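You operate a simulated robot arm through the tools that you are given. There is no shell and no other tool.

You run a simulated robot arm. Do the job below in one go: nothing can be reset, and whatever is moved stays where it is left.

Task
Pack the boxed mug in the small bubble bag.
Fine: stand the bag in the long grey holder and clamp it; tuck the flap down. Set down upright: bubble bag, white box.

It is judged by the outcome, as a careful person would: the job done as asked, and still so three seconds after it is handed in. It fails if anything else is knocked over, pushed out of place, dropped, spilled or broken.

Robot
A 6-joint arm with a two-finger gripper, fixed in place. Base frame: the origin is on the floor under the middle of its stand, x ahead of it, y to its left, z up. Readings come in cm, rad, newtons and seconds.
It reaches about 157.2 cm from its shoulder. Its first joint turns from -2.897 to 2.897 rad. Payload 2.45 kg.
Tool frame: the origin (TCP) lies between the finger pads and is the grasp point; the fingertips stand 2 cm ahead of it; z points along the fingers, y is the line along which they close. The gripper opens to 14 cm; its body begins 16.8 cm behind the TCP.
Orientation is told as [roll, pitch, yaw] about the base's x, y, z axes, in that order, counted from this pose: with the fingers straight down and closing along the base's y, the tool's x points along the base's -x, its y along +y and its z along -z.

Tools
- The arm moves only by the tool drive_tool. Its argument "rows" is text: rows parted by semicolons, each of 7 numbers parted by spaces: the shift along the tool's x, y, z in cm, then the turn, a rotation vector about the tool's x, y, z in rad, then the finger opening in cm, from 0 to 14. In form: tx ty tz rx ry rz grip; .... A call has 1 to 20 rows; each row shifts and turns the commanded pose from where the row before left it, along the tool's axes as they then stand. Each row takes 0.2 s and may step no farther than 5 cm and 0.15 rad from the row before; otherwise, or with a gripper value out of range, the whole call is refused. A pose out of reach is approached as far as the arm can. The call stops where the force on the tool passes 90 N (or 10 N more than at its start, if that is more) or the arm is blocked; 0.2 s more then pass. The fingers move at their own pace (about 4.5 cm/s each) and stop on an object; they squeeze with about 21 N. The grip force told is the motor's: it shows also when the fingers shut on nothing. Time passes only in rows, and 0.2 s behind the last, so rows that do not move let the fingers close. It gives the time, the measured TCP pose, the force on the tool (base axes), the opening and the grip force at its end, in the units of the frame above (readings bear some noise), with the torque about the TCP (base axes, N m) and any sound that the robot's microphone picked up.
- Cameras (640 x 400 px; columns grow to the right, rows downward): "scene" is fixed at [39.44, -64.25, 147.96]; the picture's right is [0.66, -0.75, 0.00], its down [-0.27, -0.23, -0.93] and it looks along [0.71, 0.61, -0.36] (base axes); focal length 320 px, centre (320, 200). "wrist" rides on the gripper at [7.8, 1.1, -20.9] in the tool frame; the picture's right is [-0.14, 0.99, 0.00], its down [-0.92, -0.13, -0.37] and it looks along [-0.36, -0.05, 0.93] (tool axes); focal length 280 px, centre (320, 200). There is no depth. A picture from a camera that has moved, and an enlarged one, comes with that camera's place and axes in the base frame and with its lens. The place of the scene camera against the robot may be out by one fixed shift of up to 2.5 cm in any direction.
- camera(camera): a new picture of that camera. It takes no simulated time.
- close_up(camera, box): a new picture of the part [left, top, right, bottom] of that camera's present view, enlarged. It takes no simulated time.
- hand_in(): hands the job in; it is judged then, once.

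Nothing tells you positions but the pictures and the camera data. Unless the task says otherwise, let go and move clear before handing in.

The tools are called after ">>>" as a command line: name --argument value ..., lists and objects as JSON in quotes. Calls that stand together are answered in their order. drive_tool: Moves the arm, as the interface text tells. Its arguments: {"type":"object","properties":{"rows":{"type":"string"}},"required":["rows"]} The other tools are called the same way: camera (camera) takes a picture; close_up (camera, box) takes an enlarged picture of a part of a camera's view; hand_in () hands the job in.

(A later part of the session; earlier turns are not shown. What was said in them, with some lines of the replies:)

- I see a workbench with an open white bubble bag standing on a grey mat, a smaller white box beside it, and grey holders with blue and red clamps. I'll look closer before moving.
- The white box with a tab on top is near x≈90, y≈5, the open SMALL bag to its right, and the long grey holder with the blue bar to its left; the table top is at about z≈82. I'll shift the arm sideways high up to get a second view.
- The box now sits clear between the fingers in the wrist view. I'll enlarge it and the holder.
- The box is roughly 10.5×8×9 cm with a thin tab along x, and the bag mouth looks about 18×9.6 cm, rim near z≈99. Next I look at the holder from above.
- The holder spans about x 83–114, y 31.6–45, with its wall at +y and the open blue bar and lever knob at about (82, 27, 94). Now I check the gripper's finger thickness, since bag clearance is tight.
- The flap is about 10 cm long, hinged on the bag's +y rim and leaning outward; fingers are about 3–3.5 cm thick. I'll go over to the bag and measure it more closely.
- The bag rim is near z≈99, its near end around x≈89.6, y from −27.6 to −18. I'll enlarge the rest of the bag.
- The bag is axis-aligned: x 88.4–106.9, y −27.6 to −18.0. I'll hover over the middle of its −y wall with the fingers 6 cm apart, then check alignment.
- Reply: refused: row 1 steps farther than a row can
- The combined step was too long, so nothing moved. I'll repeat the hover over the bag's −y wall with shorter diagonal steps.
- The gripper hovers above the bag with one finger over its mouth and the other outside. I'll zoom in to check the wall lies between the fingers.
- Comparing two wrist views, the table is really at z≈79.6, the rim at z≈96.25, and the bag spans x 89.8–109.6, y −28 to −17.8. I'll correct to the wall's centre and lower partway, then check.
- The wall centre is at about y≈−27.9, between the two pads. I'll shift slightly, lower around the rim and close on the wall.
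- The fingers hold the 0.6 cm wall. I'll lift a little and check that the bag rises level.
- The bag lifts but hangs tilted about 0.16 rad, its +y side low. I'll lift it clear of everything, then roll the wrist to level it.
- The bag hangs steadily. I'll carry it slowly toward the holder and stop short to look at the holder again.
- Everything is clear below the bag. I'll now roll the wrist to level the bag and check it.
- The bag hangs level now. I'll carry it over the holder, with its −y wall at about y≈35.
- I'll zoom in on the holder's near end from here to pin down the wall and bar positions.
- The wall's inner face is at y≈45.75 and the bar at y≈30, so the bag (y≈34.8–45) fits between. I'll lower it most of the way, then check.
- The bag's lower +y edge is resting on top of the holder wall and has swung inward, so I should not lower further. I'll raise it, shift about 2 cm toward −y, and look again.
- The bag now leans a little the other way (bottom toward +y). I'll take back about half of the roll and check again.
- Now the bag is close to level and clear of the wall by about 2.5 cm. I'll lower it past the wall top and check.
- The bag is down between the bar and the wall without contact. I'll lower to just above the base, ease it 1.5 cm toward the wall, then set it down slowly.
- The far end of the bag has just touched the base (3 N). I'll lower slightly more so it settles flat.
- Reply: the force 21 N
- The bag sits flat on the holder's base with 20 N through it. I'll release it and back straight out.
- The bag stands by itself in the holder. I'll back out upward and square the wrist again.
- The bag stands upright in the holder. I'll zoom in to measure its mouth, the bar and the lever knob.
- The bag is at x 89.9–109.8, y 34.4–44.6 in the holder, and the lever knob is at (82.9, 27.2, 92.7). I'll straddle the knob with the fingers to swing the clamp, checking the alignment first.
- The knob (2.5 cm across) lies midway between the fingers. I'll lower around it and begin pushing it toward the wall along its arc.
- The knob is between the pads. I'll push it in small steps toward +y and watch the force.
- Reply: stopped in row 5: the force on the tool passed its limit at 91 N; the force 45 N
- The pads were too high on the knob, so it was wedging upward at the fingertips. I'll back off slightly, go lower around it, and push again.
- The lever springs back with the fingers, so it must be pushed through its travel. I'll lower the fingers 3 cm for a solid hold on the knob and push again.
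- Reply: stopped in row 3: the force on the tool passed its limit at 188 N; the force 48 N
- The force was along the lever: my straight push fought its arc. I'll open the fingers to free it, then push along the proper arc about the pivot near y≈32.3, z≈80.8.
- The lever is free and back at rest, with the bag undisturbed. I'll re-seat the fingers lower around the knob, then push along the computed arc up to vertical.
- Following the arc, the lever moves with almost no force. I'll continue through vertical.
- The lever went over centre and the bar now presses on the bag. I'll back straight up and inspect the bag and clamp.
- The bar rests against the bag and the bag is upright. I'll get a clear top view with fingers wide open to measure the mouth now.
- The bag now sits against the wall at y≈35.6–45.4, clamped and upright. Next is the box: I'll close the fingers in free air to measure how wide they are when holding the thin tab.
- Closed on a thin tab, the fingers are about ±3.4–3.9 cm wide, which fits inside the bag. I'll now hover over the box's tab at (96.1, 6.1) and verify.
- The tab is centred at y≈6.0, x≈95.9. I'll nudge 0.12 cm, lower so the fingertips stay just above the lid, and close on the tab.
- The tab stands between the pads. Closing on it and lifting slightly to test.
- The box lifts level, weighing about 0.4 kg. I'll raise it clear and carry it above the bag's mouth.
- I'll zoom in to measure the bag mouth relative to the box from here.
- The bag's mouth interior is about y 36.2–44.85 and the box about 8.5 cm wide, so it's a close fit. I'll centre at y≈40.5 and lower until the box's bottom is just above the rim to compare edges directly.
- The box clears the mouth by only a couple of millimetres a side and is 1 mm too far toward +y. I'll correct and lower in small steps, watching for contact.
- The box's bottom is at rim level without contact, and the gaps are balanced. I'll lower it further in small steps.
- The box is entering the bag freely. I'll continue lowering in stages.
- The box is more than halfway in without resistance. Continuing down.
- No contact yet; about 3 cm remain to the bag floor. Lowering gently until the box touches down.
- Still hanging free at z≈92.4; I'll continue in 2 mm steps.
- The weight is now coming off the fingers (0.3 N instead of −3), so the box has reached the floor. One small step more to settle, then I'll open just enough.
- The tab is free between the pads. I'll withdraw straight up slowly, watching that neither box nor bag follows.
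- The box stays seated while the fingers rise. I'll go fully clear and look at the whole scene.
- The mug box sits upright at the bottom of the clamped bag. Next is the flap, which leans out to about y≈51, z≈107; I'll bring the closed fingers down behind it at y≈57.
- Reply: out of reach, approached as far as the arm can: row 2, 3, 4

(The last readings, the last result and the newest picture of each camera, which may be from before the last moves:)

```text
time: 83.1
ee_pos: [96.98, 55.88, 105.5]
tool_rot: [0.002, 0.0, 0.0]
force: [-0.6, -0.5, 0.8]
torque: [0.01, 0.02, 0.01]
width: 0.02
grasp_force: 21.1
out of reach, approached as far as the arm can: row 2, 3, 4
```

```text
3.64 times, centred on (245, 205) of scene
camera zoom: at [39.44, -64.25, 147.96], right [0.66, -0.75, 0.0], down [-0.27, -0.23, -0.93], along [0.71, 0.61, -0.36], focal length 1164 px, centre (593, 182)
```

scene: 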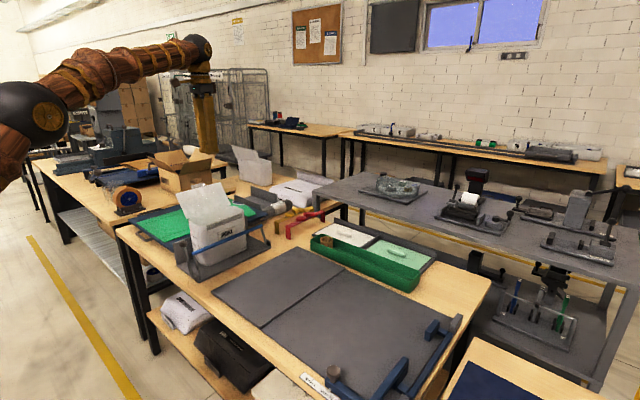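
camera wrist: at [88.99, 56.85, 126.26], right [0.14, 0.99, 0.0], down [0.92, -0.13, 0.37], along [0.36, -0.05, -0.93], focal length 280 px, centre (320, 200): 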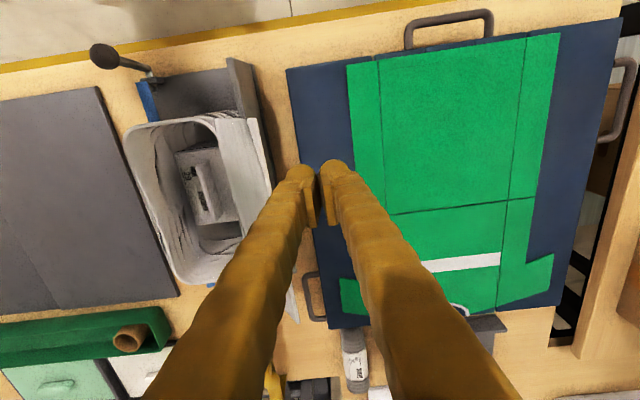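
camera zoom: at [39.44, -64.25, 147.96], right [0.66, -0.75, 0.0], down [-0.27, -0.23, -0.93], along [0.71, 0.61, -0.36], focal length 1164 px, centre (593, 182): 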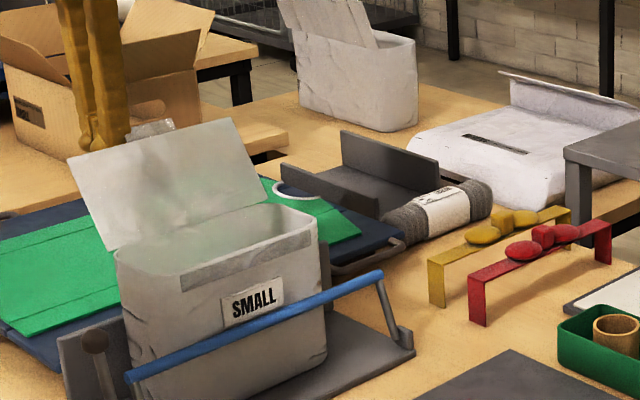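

The fingers are behind the flap. I'll sweep slowly toward −y to stand the flap up, checking forces.

>>> drive_tool --rows "0 -1 0 0 0 0 0.2;0 -1 0 0 0 0 0.2;0 -1 0 0 0 0 0.2;0 -1 0 0 0 0 0.2;0 0 0 0 0 0 0.2"

>>> close_up --camera "wrist" --box '[110, 60, 330, 330]'

>>> close_up --camera "scene" --box '[170, 140, 290, 260]'

```text
time: 84.3
ee_pos: [96.99, 51.68, 105.16]
tool_rot: [0.001, 0.001, 0.0]
force: [0.6, 0.4, -0.4]
torque: [0.02, -0.01, 0.01]
width: 0.01
grasp_force: 20.5
```

```text
1.48 times, centred on (220, 195) of wrist
camera zoom: at [89.1, 52.73, 126.1], right [0.14, 0.99, 0.0], down [0.92, -0.13, 0.37], along [0.36, -0.05, -0.93], focal length 415 px, centre (468, 207)
```

zoom: 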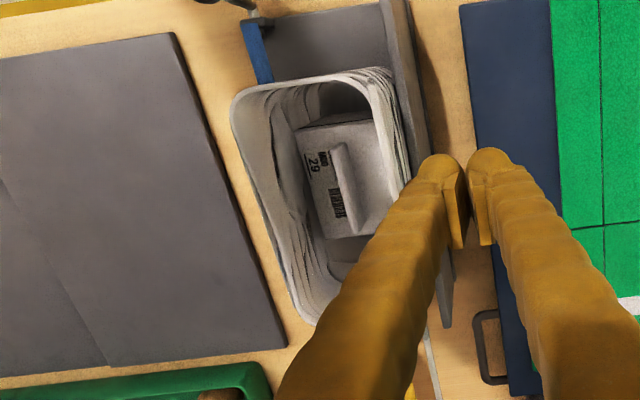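

```text
3.33 times, centred on (230, 200) of scene
camera zoom: at [39.44, -64.25, 147.96], right [0.66, -0.75, 0.0], down [-0.27, -0.23, -0.93], along [0.71, 0.61, -0.36], focal length 1067 px, centre (620, 200)
```

zoom: 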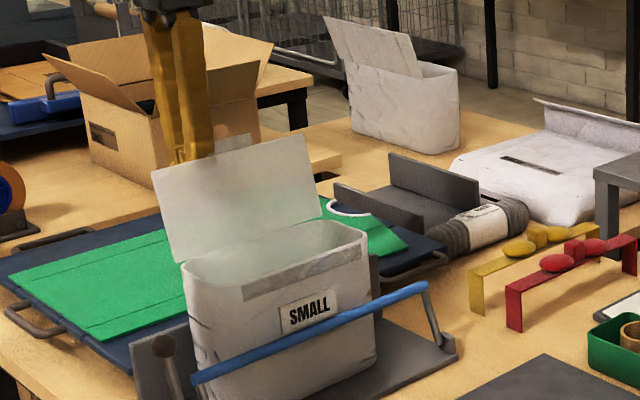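

The flap is rising with almost no force and the bag stays put. Continuing to vertical and just past it.

>>> drive_tool --rows "0 -1 0 0 0 0 0.2;0 -1 0 0 0 0 0.2;0 -1 0 0 0 0 0.2;0 -1 0 0 0 0 0.2;0 0 0 0 0 0 0.2"

>>> close_up --camera "wrist" --box '[150, 60, 400, 330]'

>>> close_up --camera "scene" --box '[170, 140, 290, 260]'

```text
time: 85.5
ee_pos: [96.93, 47.64, 105.03]
tool_rot: [0.001, 0.0, -0.001]
force: [0.6, -0.4, -0.8]
torque: [0.01, 0.0, 0.01]
width: 0.0
grasp_force: 21.2
```

```text
1.48 times, centred on (275, 195) of wrist
camera zoom: at [89.09, 48.67, 125.99], right [0.14, 0.99, 0.0], down [0.92, -0.13, 0.37], along [0.36, -0.05, -0.93], focal length 415 px, centre (387, 207)
```

zoom: 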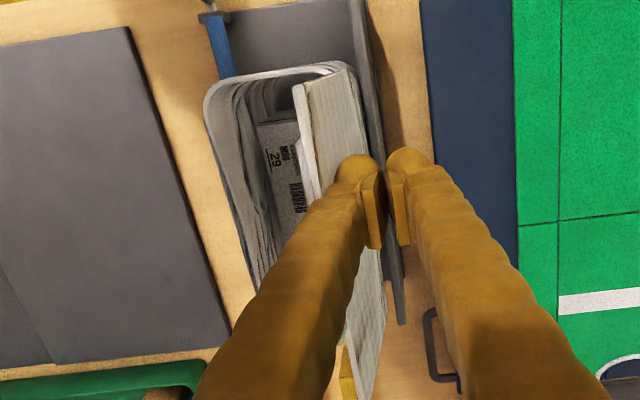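

```text
3.33 times, centred on (230, 200) of scene
camera zoom: at [39.44, -64.25, 147.96], right [0.66, -0.75, 0.0], down [-0.27, -0.23, -0.93], along [0.71, 0.61, -0.36], focal length 1067 px, centre (620, 200)
```

zoom: 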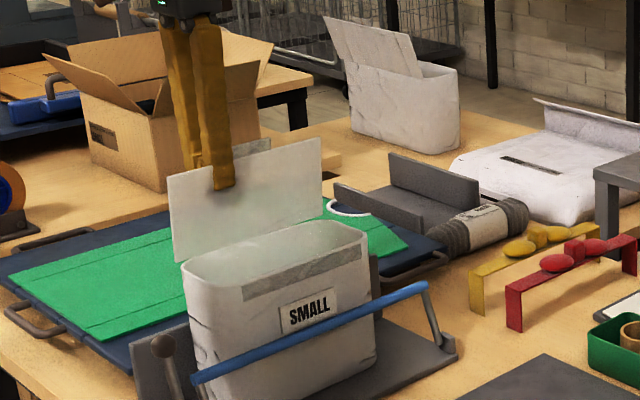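

>>> close_up --camera "scene" --box '[205, 160, 285, 240]'

>>> camera --camera "wrist"

```text
5.00 times, centred on (245, 200) of scene
camera zoom: at [39.44, -64.25, 147.96], right [0.66, -0.75, 0.0], down [-0.27, -0.23, -0.93], along [0.71, 0.61, -0.36], focal length 1600 px, centre (695, 200)
```

zoom: 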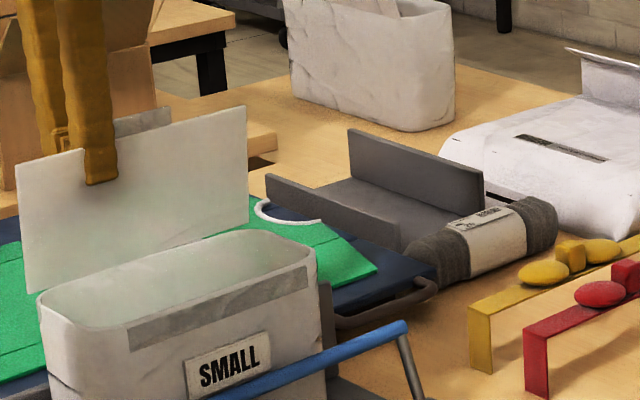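

```text
taken
camera wrist: at [89.09, 48.67, 125.99], right [0.14, 0.99, 0.0], down [0.92, -0.13, 0.37], along [0.36, -0.05, -0.93], focal length 280 px, centre (320, 200)
```

wrist: 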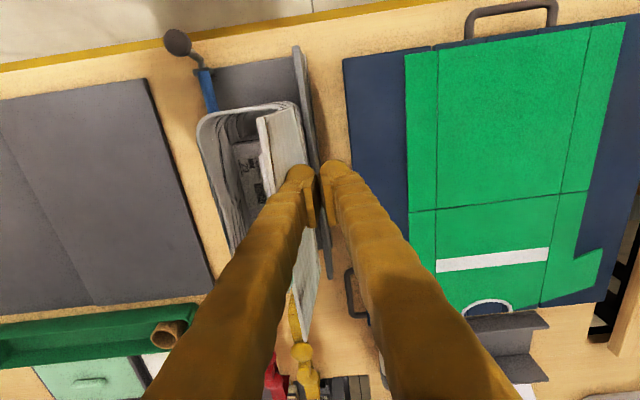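

The flap is now upright. I'll follow its arc past vertical, pushing it over and down toward the mouth.

>>> drive_tool --rows "0 -0.9 0.15 0 0 0 0.2;0 -0.85 0.25 0 0 0 0.2;0 -0.9 0.45 0 0 0 0.2;0 -0.85 0.55 0 0 0 0.2;0 0 0 0 0 0 0.2"

>>> close_up --camera "wrist" --box '[150, 60, 400, 330]'

>>> close_up --camera "scene" --box '[180, 150, 290, 260]'

```text
time: 86.7
ee_pos: [96.88, 44.31, 103.79]
tool_rot: [0.002, 0.001, 0.0]
force: [0.4, 0.0, -0.2]
torque: [0.02, 0.0, -0.01]
width: 0.01
grasp_force: 21.1
```

```text
1.48 times, centred on (275, 195) of wrist
camera zoom: at [89.06, 45.21, 124.62], right [0.14, 0.99, 0.0], down [0.92, -0.13, 0.37], along [0.36, -0.05, -0.93], focal length 415 px, centre (387, 207)
```

zoom: 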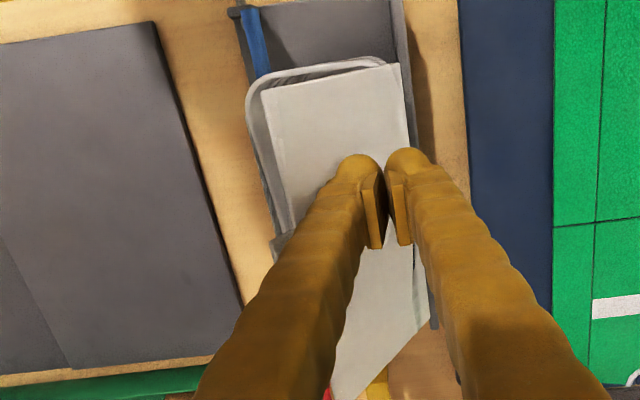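

```text
3.64 times, centred on (235, 205) of scene
camera zoom: at [39.44, -64.25, 147.96], right [0.66, -0.75, 0.0], down [-0.27, -0.23, -0.93], along [0.71, 0.61, -0.36], focal length 1164 px, centre (629, 182)
```

zoom: 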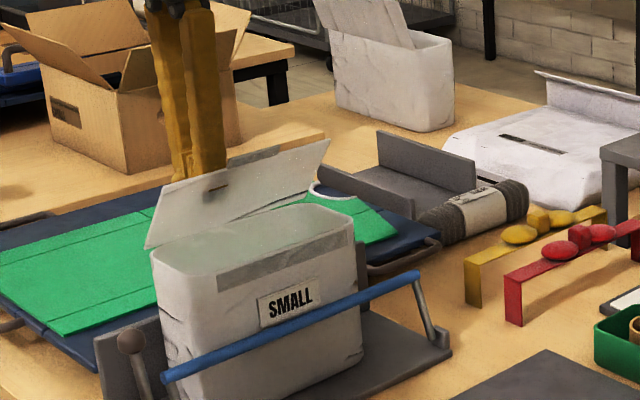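

The flap is folding over the mouth. I'll continue down the arc until it lies flat.

>>> drive_tool --rows "0 -0.7 0.75 0 0 0 0.2;0 -0.6 0.85 0 0 0 0.2;0 -0.4 0.9 0 0 0 0.2;0 -0.3 0.9 0 0 0 0.2;0 0 0 0 0 0 0.2"

>>> close_up --camera "wrist" --box '[150, 60, 400, 330]'

>>> close_up --camera "scene" --box '[180, 150, 290, 260]'

```text
time: 87.9
ee_pos: [97.05, 42.26, 100.47]
tool_rot: [0.002, 0.0, 0.001]
force: [-0.2, -0.4, -0.4]
torque: [0.0, -0.02, 0.02]
width: 0.0
grasp_force: 20.6
```

```text
1.48 times, centred on (275, 195) of wrist
camera zoom: at [89.08, 43.22, 121.34], right [0.14, 0.99, 0.0], down [0.92, -0.13, 0.37], along [0.36, -0.05, -0.93], focal length 415 px, centre (387, 207)
```

zoom: 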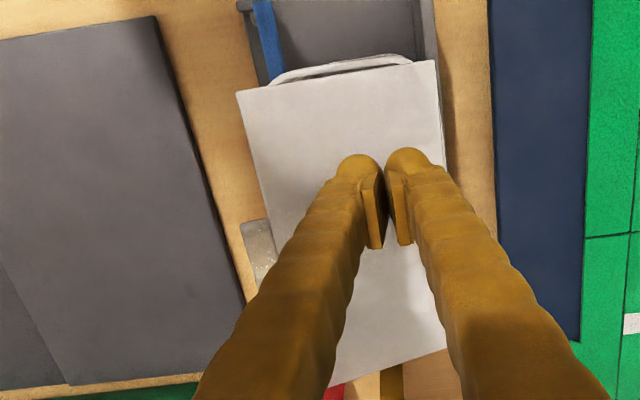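

```text
3.64 times, centred on (235, 205) of scene
camera zoom: at [39.44, -64.25, 147.96], right [0.66, -0.75, 0.0], down [-0.27, -0.23, -0.93], along [0.71, 0.61, -0.36], focal length 1164 px, centre (629, 182)
```

zoom: 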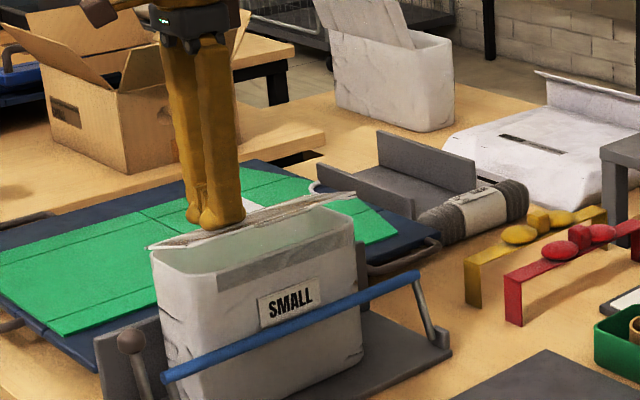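

The flap is nearly flat over the mouth. I'll press it down gently the last centimetre.

>>> drive_tool --rows "0 -0.2 0.4 0 0 0 0.2;0 -0.1 0.4 0 0 0 0.2;0 0 0 0 0 0 0.2"

>>> close_up --camera "wrist" --box '[150, 60, 400, 330]'

>>> close_up --camera "scene" --box '[180, 150, 290, 260]'

```text
time: 88.7
ee_pos: [96.91, 42.0, 99.62]
tool_rot: [0.001, -0.002, 0.0]
force: [1.2, 0.4, -0.5]
torque: [-0.01, -0.01, -0.01]
width: 0.0
grasp_force: 20.8
```

```text
1.48 times, centred on (275, 195) of wrist
camera zoom: at [89.04, 42.93, 120.5], right [0.14, 0.99, 0.0], down [0.92, -0.13, 0.37], along [0.36, -0.05, -0.93], focal length 415 px, centre (387, 207)
```

zoom: 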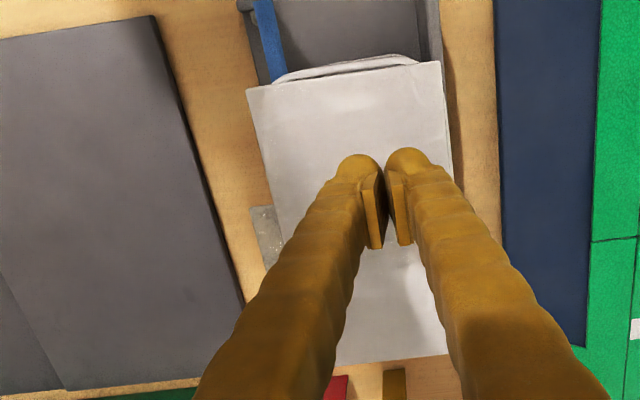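

```text
3.64 times, centred on (235, 205) of scene
camera zoom: at [39.44, -64.25, 147.96], right [0.66, -0.75, 0.0], down [-0.27, -0.23, -0.93], along [0.71, 0.61, -0.36], focal length 1164 px, centre (629, 182)
```

zoom: 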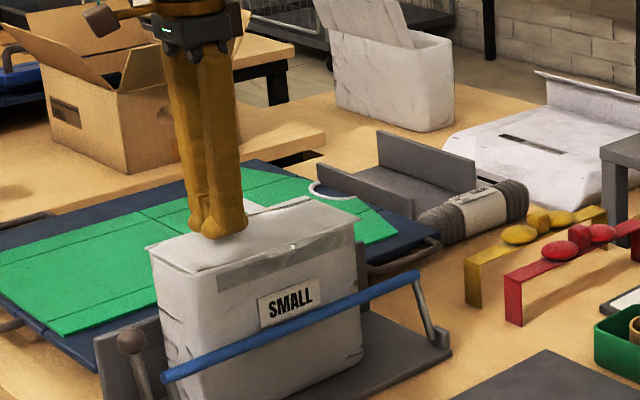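

>>> drive_tool --rows "0 -0.1 0.3 0 0 0 0.2;0 0 0 0 0 0 0.2"

>>> drive_tool --rows "0 0 0.3 0 0 0 0.2;0 0 0 0 0 0 0.2"

>>> close_up --camera "scene" --box '[190, 180, 280, 260]'

>>> close_up --camera "wrist" --box '[220, 80, 360, 240]'

```text
time: 89.3
ee_pos: [96.96, 41.98, 99.28]
tool_rot: [0.001, 0.002, -0.001]
force: [-0.1, -0.3, -0.6]
torque: [0.0, 0.02, 0.0]
width: 0.02
grasp_force: 21.0
```

```text
time: 89.9
ee_pos: [96.9, 41.79, 98.93]
tool_rot: [0.002, 0.0, 0.0]
force: [-0.7, 0.0, 1.6]
torque: [-0.04, -0.02, -0.01]
width: 0.59
grasp_force: 20.7
```

```text
5.00 times, centred on (235, 220) of scene
camera zoom: at [39.44, -64.25, 147.96], right [0.66, -0.75, 0.0], down [-0.27, -0.23, -0.93], along [0.71, 0.61, -0.36], focal length 1600 px, centre (745, 100)
```

zoom: 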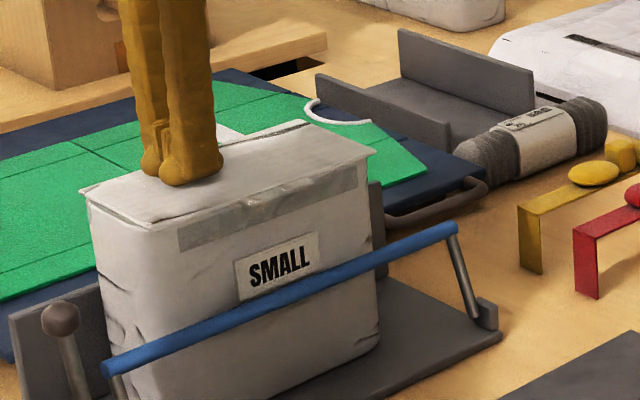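

```text
2.50 times, centred on (290, 160) of wrist
camera zoom: at [89.11, 42.91, 119.9], right [0.14, 0.99, 0.0], down [0.92, -0.13, 0.37], along [0.36, -0.05, -0.93], focal length 701 px, centre (395, 300)
```

zoom: 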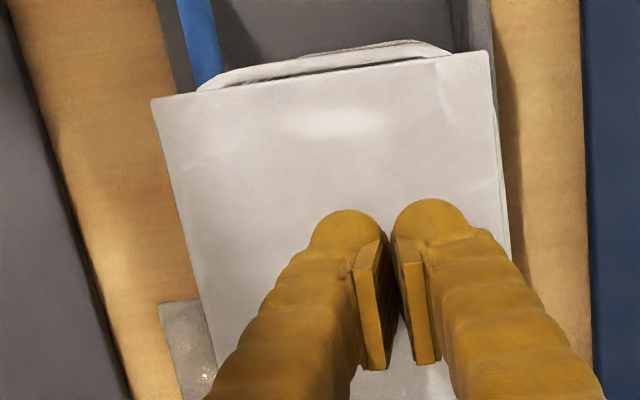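

The flap lies flat over the mouth with its tongue over the front. I'll spread the fingers slightly so nothing is pinched and lift away slowly.

>>> drive_tool --rows "0 0 0 0 0 0 1.6;0 0 0 0 0 0 1.6;0 0 -0.5 0 0 0 1.6;0 0 -1 0 0 0 1.6;0 0 0 0 0 0 1.6"

>>> close_up --camera "scene" --box '[190, 180, 280, 260]'

>>> close_up --camera "wrist" --box '[220, 80, 360, 240]'

```text
time: 91.1
ee_pos: [97.03, 41.88, 100.48]
tool_rot: [0.0, 0.0, 0.0]
force: [-0.5, -0.7, 0.0]
torque: [0.03, 0.02, -0.03]
width: 1.56
grasp_force: 0.1
```

```text
5.00 times, centred on (235, 220) of scene
camera zoom: at [39.44, -64.25, 147.96], right [0.66, -0.75, 0.0], down [-0.27, -0.23, -0.93], along [0.71, 0.61, -0.36], focal length 1600 px, centre (745, 100)
```

zoom: 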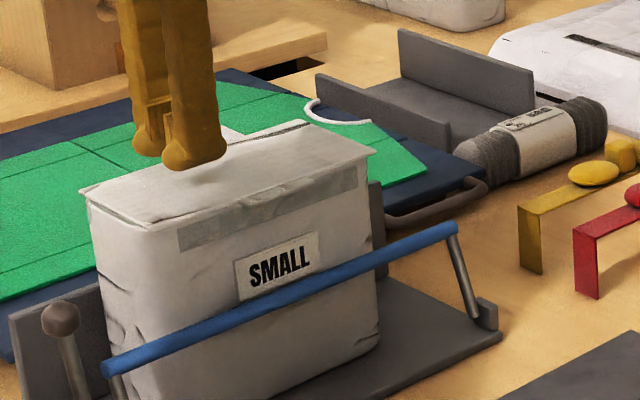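

```text
2.50 times, centred on (290, 160) of wrist
camera zoom: at [89.09, 42.9, 121.41], right [0.14, 0.99, 0.0], down [0.92, -0.13, 0.37], along [0.36, -0.05, -0.93], focal length 701 px, centre (395, 300)
```

zoom: 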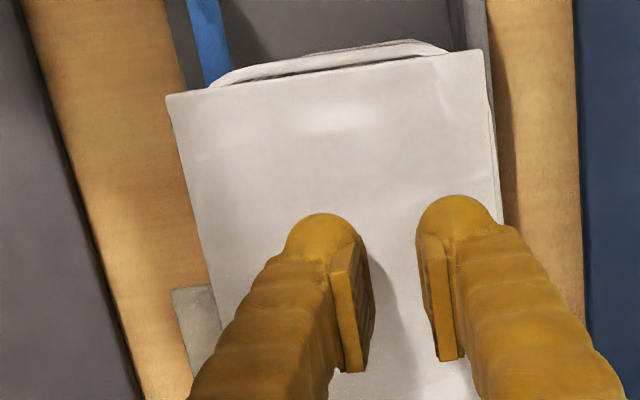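

The flap stays down. I'll rise well clear and move back toward the starting pose, then inspect.

>>> drive_tool --rows "0 0 -3 0 0 0 1.6;0 0 -4 0 0 0 1.6;0 0 -5 0 0 0 1.6;0 0 -5 0 0 0 1.6;0 0 -5 0 0 0 1.6;4 0 0 0 0 0 1.6;5 0 0 0 0 0 1.6;5 0 0 0 0 0 3;5 0 0 0 0 0 5;5 0 0 0 0 0 10;0 0 0 0 0 0 14;0 0 0 0 0 0 14"

>>> camera --camera "wrist"

>>> camera --camera "scene"

>>> close_up --camera "scene" --box '[190, 180, 280, 260]'

```text
time: 93.7
ee_pos: [72.91, 41.75, 122.68]
tool_rot: [0.001, 0.001, 0.0]
force: [0.0, 0.5, -0.2]
torque: [-0.02, 0.0, 0.02]
width: 11.6
grasp_force: 0.1
```

```text
taken
camera wrist: at [65.02, 42.78, 143.58], right [0.14, 0.99, 0.0], down [0.92, -0.13, 0.37], along [0.36, -0.05, -0.93], focal length 280 px, centre (320, 200)
```

wrist: 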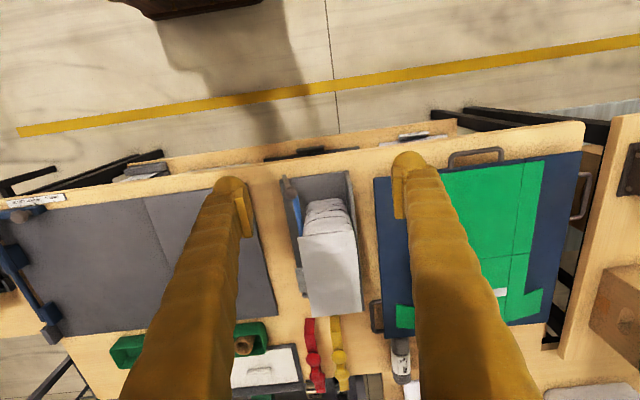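

```text
taken
```

scene: 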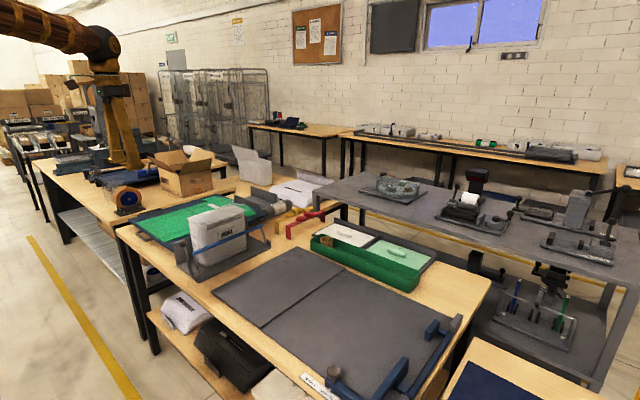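

```text
5.00 times, centred on (235, 220) of scene
camera zoom: at [39.44, -64.25, 147.96], right [0.66, -0.75, 0.0], down [-0.27, -0.23, -0.93], along [0.71, 0.61, -0.36], focal length 1600 px, centre (745, 100)
```

zoom: 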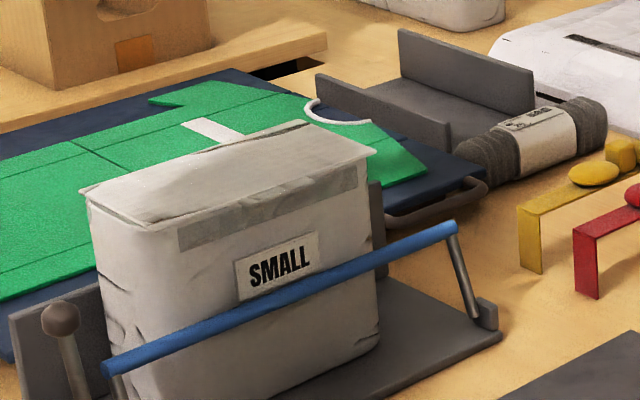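

The bag is closed, clamped and upright with nothing else disturbed. I'll wait a few seconds with the arm clear and check it stays that way.

>>> drive_tool --rows "0 -4 -3 0 0 0 14;0 -4 -3 0 0 0 14;0 -4 -3 0 0 0 14;0 -4 0 0 0 0 14;0 -4 0 0 0 0 14;0 0 0 0 0 0 14;0 0 0 0 0 0 14;0 0 0 0 0 0 14;0 0 0 0 0 0 14;0 0 0 0 0 0 14;0 0 0 0 0 0 14;0 0 0 0 0 0 14;0 0 0 0 0 0 14;0 0 0 0 0 0 14;0 0 0 0 0 0 14;0 0 0 0 0 0 14"

>>> close_up --camera "scene" --box '[180, 170, 300, 280]'

>>> close_up --camera "wrist" --box '[240, 120, 460, 300]'

```text
time: 97.1
ee_pos: [73.11, 21.79, 131.38]
tool_rot: [0.002, 0.001, 0.0]
force: [0.3, 0.8, 0.3]
torque: [-0.02, 0.01, 0.0]
width: 14.01
grasp_force: 0.0
```

```text
3.64 times, centred on (240, 225) of scene
camera zoom: at [39.44, -64.25, 147.96], right [0.66, -0.75, 0.0], down [-0.27, -0.23, -0.93], along [0.71, 0.61, -0.36], focal length 1164 px, centre (611, 109)
```

zoom: 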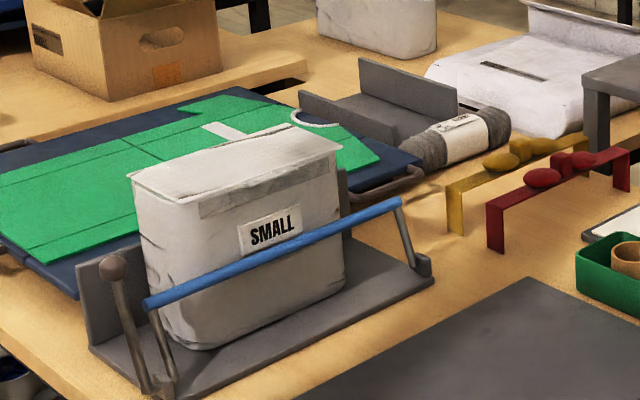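

```text
2.22 times, centred on (350, 210) of wrist
camera zoom: at [65.2, 22.77, 152.36], right [0.14, 0.99, 0.0], down [0.92, -0.13, 0.37], along [0.36, -0.05, -0.93], focal length 623 px, centre (253, 178)
```

zoom: 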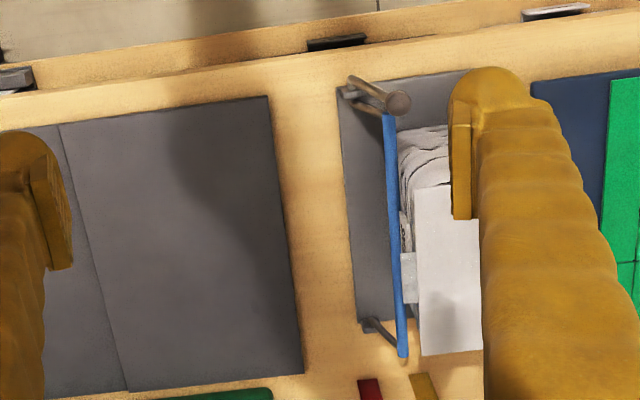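

The small bag stands upright in the long grey holder, clamped by the blue bar. The mug box is inside and the flap has stayed down for over three seconds. The arm is clear, so I'm handing in.

>>> hand_in

```text
The job is handed in.
```

The boxed mug is packed in the small bubble bag, and I've handed the job in. The bag stands upright in the long grey holder with the blue bar clamped against it, and the mug box sits upright on the bag's floor.

- **Flap:** it is folded flat over the mouth, with its tongue hanging over the front edge rather than tucked inside. It stayed down for more than three seconds after I moved the arm clear.
- **Contact with the holder:** lowering the bag, its bottom edge first rested on the holder wall, so I lifted it and re-placed it. My first pushes on the clamp lever jammed, with a force spike of about 188 N, before I got it to swing over. In the pictures the holder and lever look undamaged and in place.
- **Everything else:** in the last pictures nothing else on the bench looks moved or knocked over.
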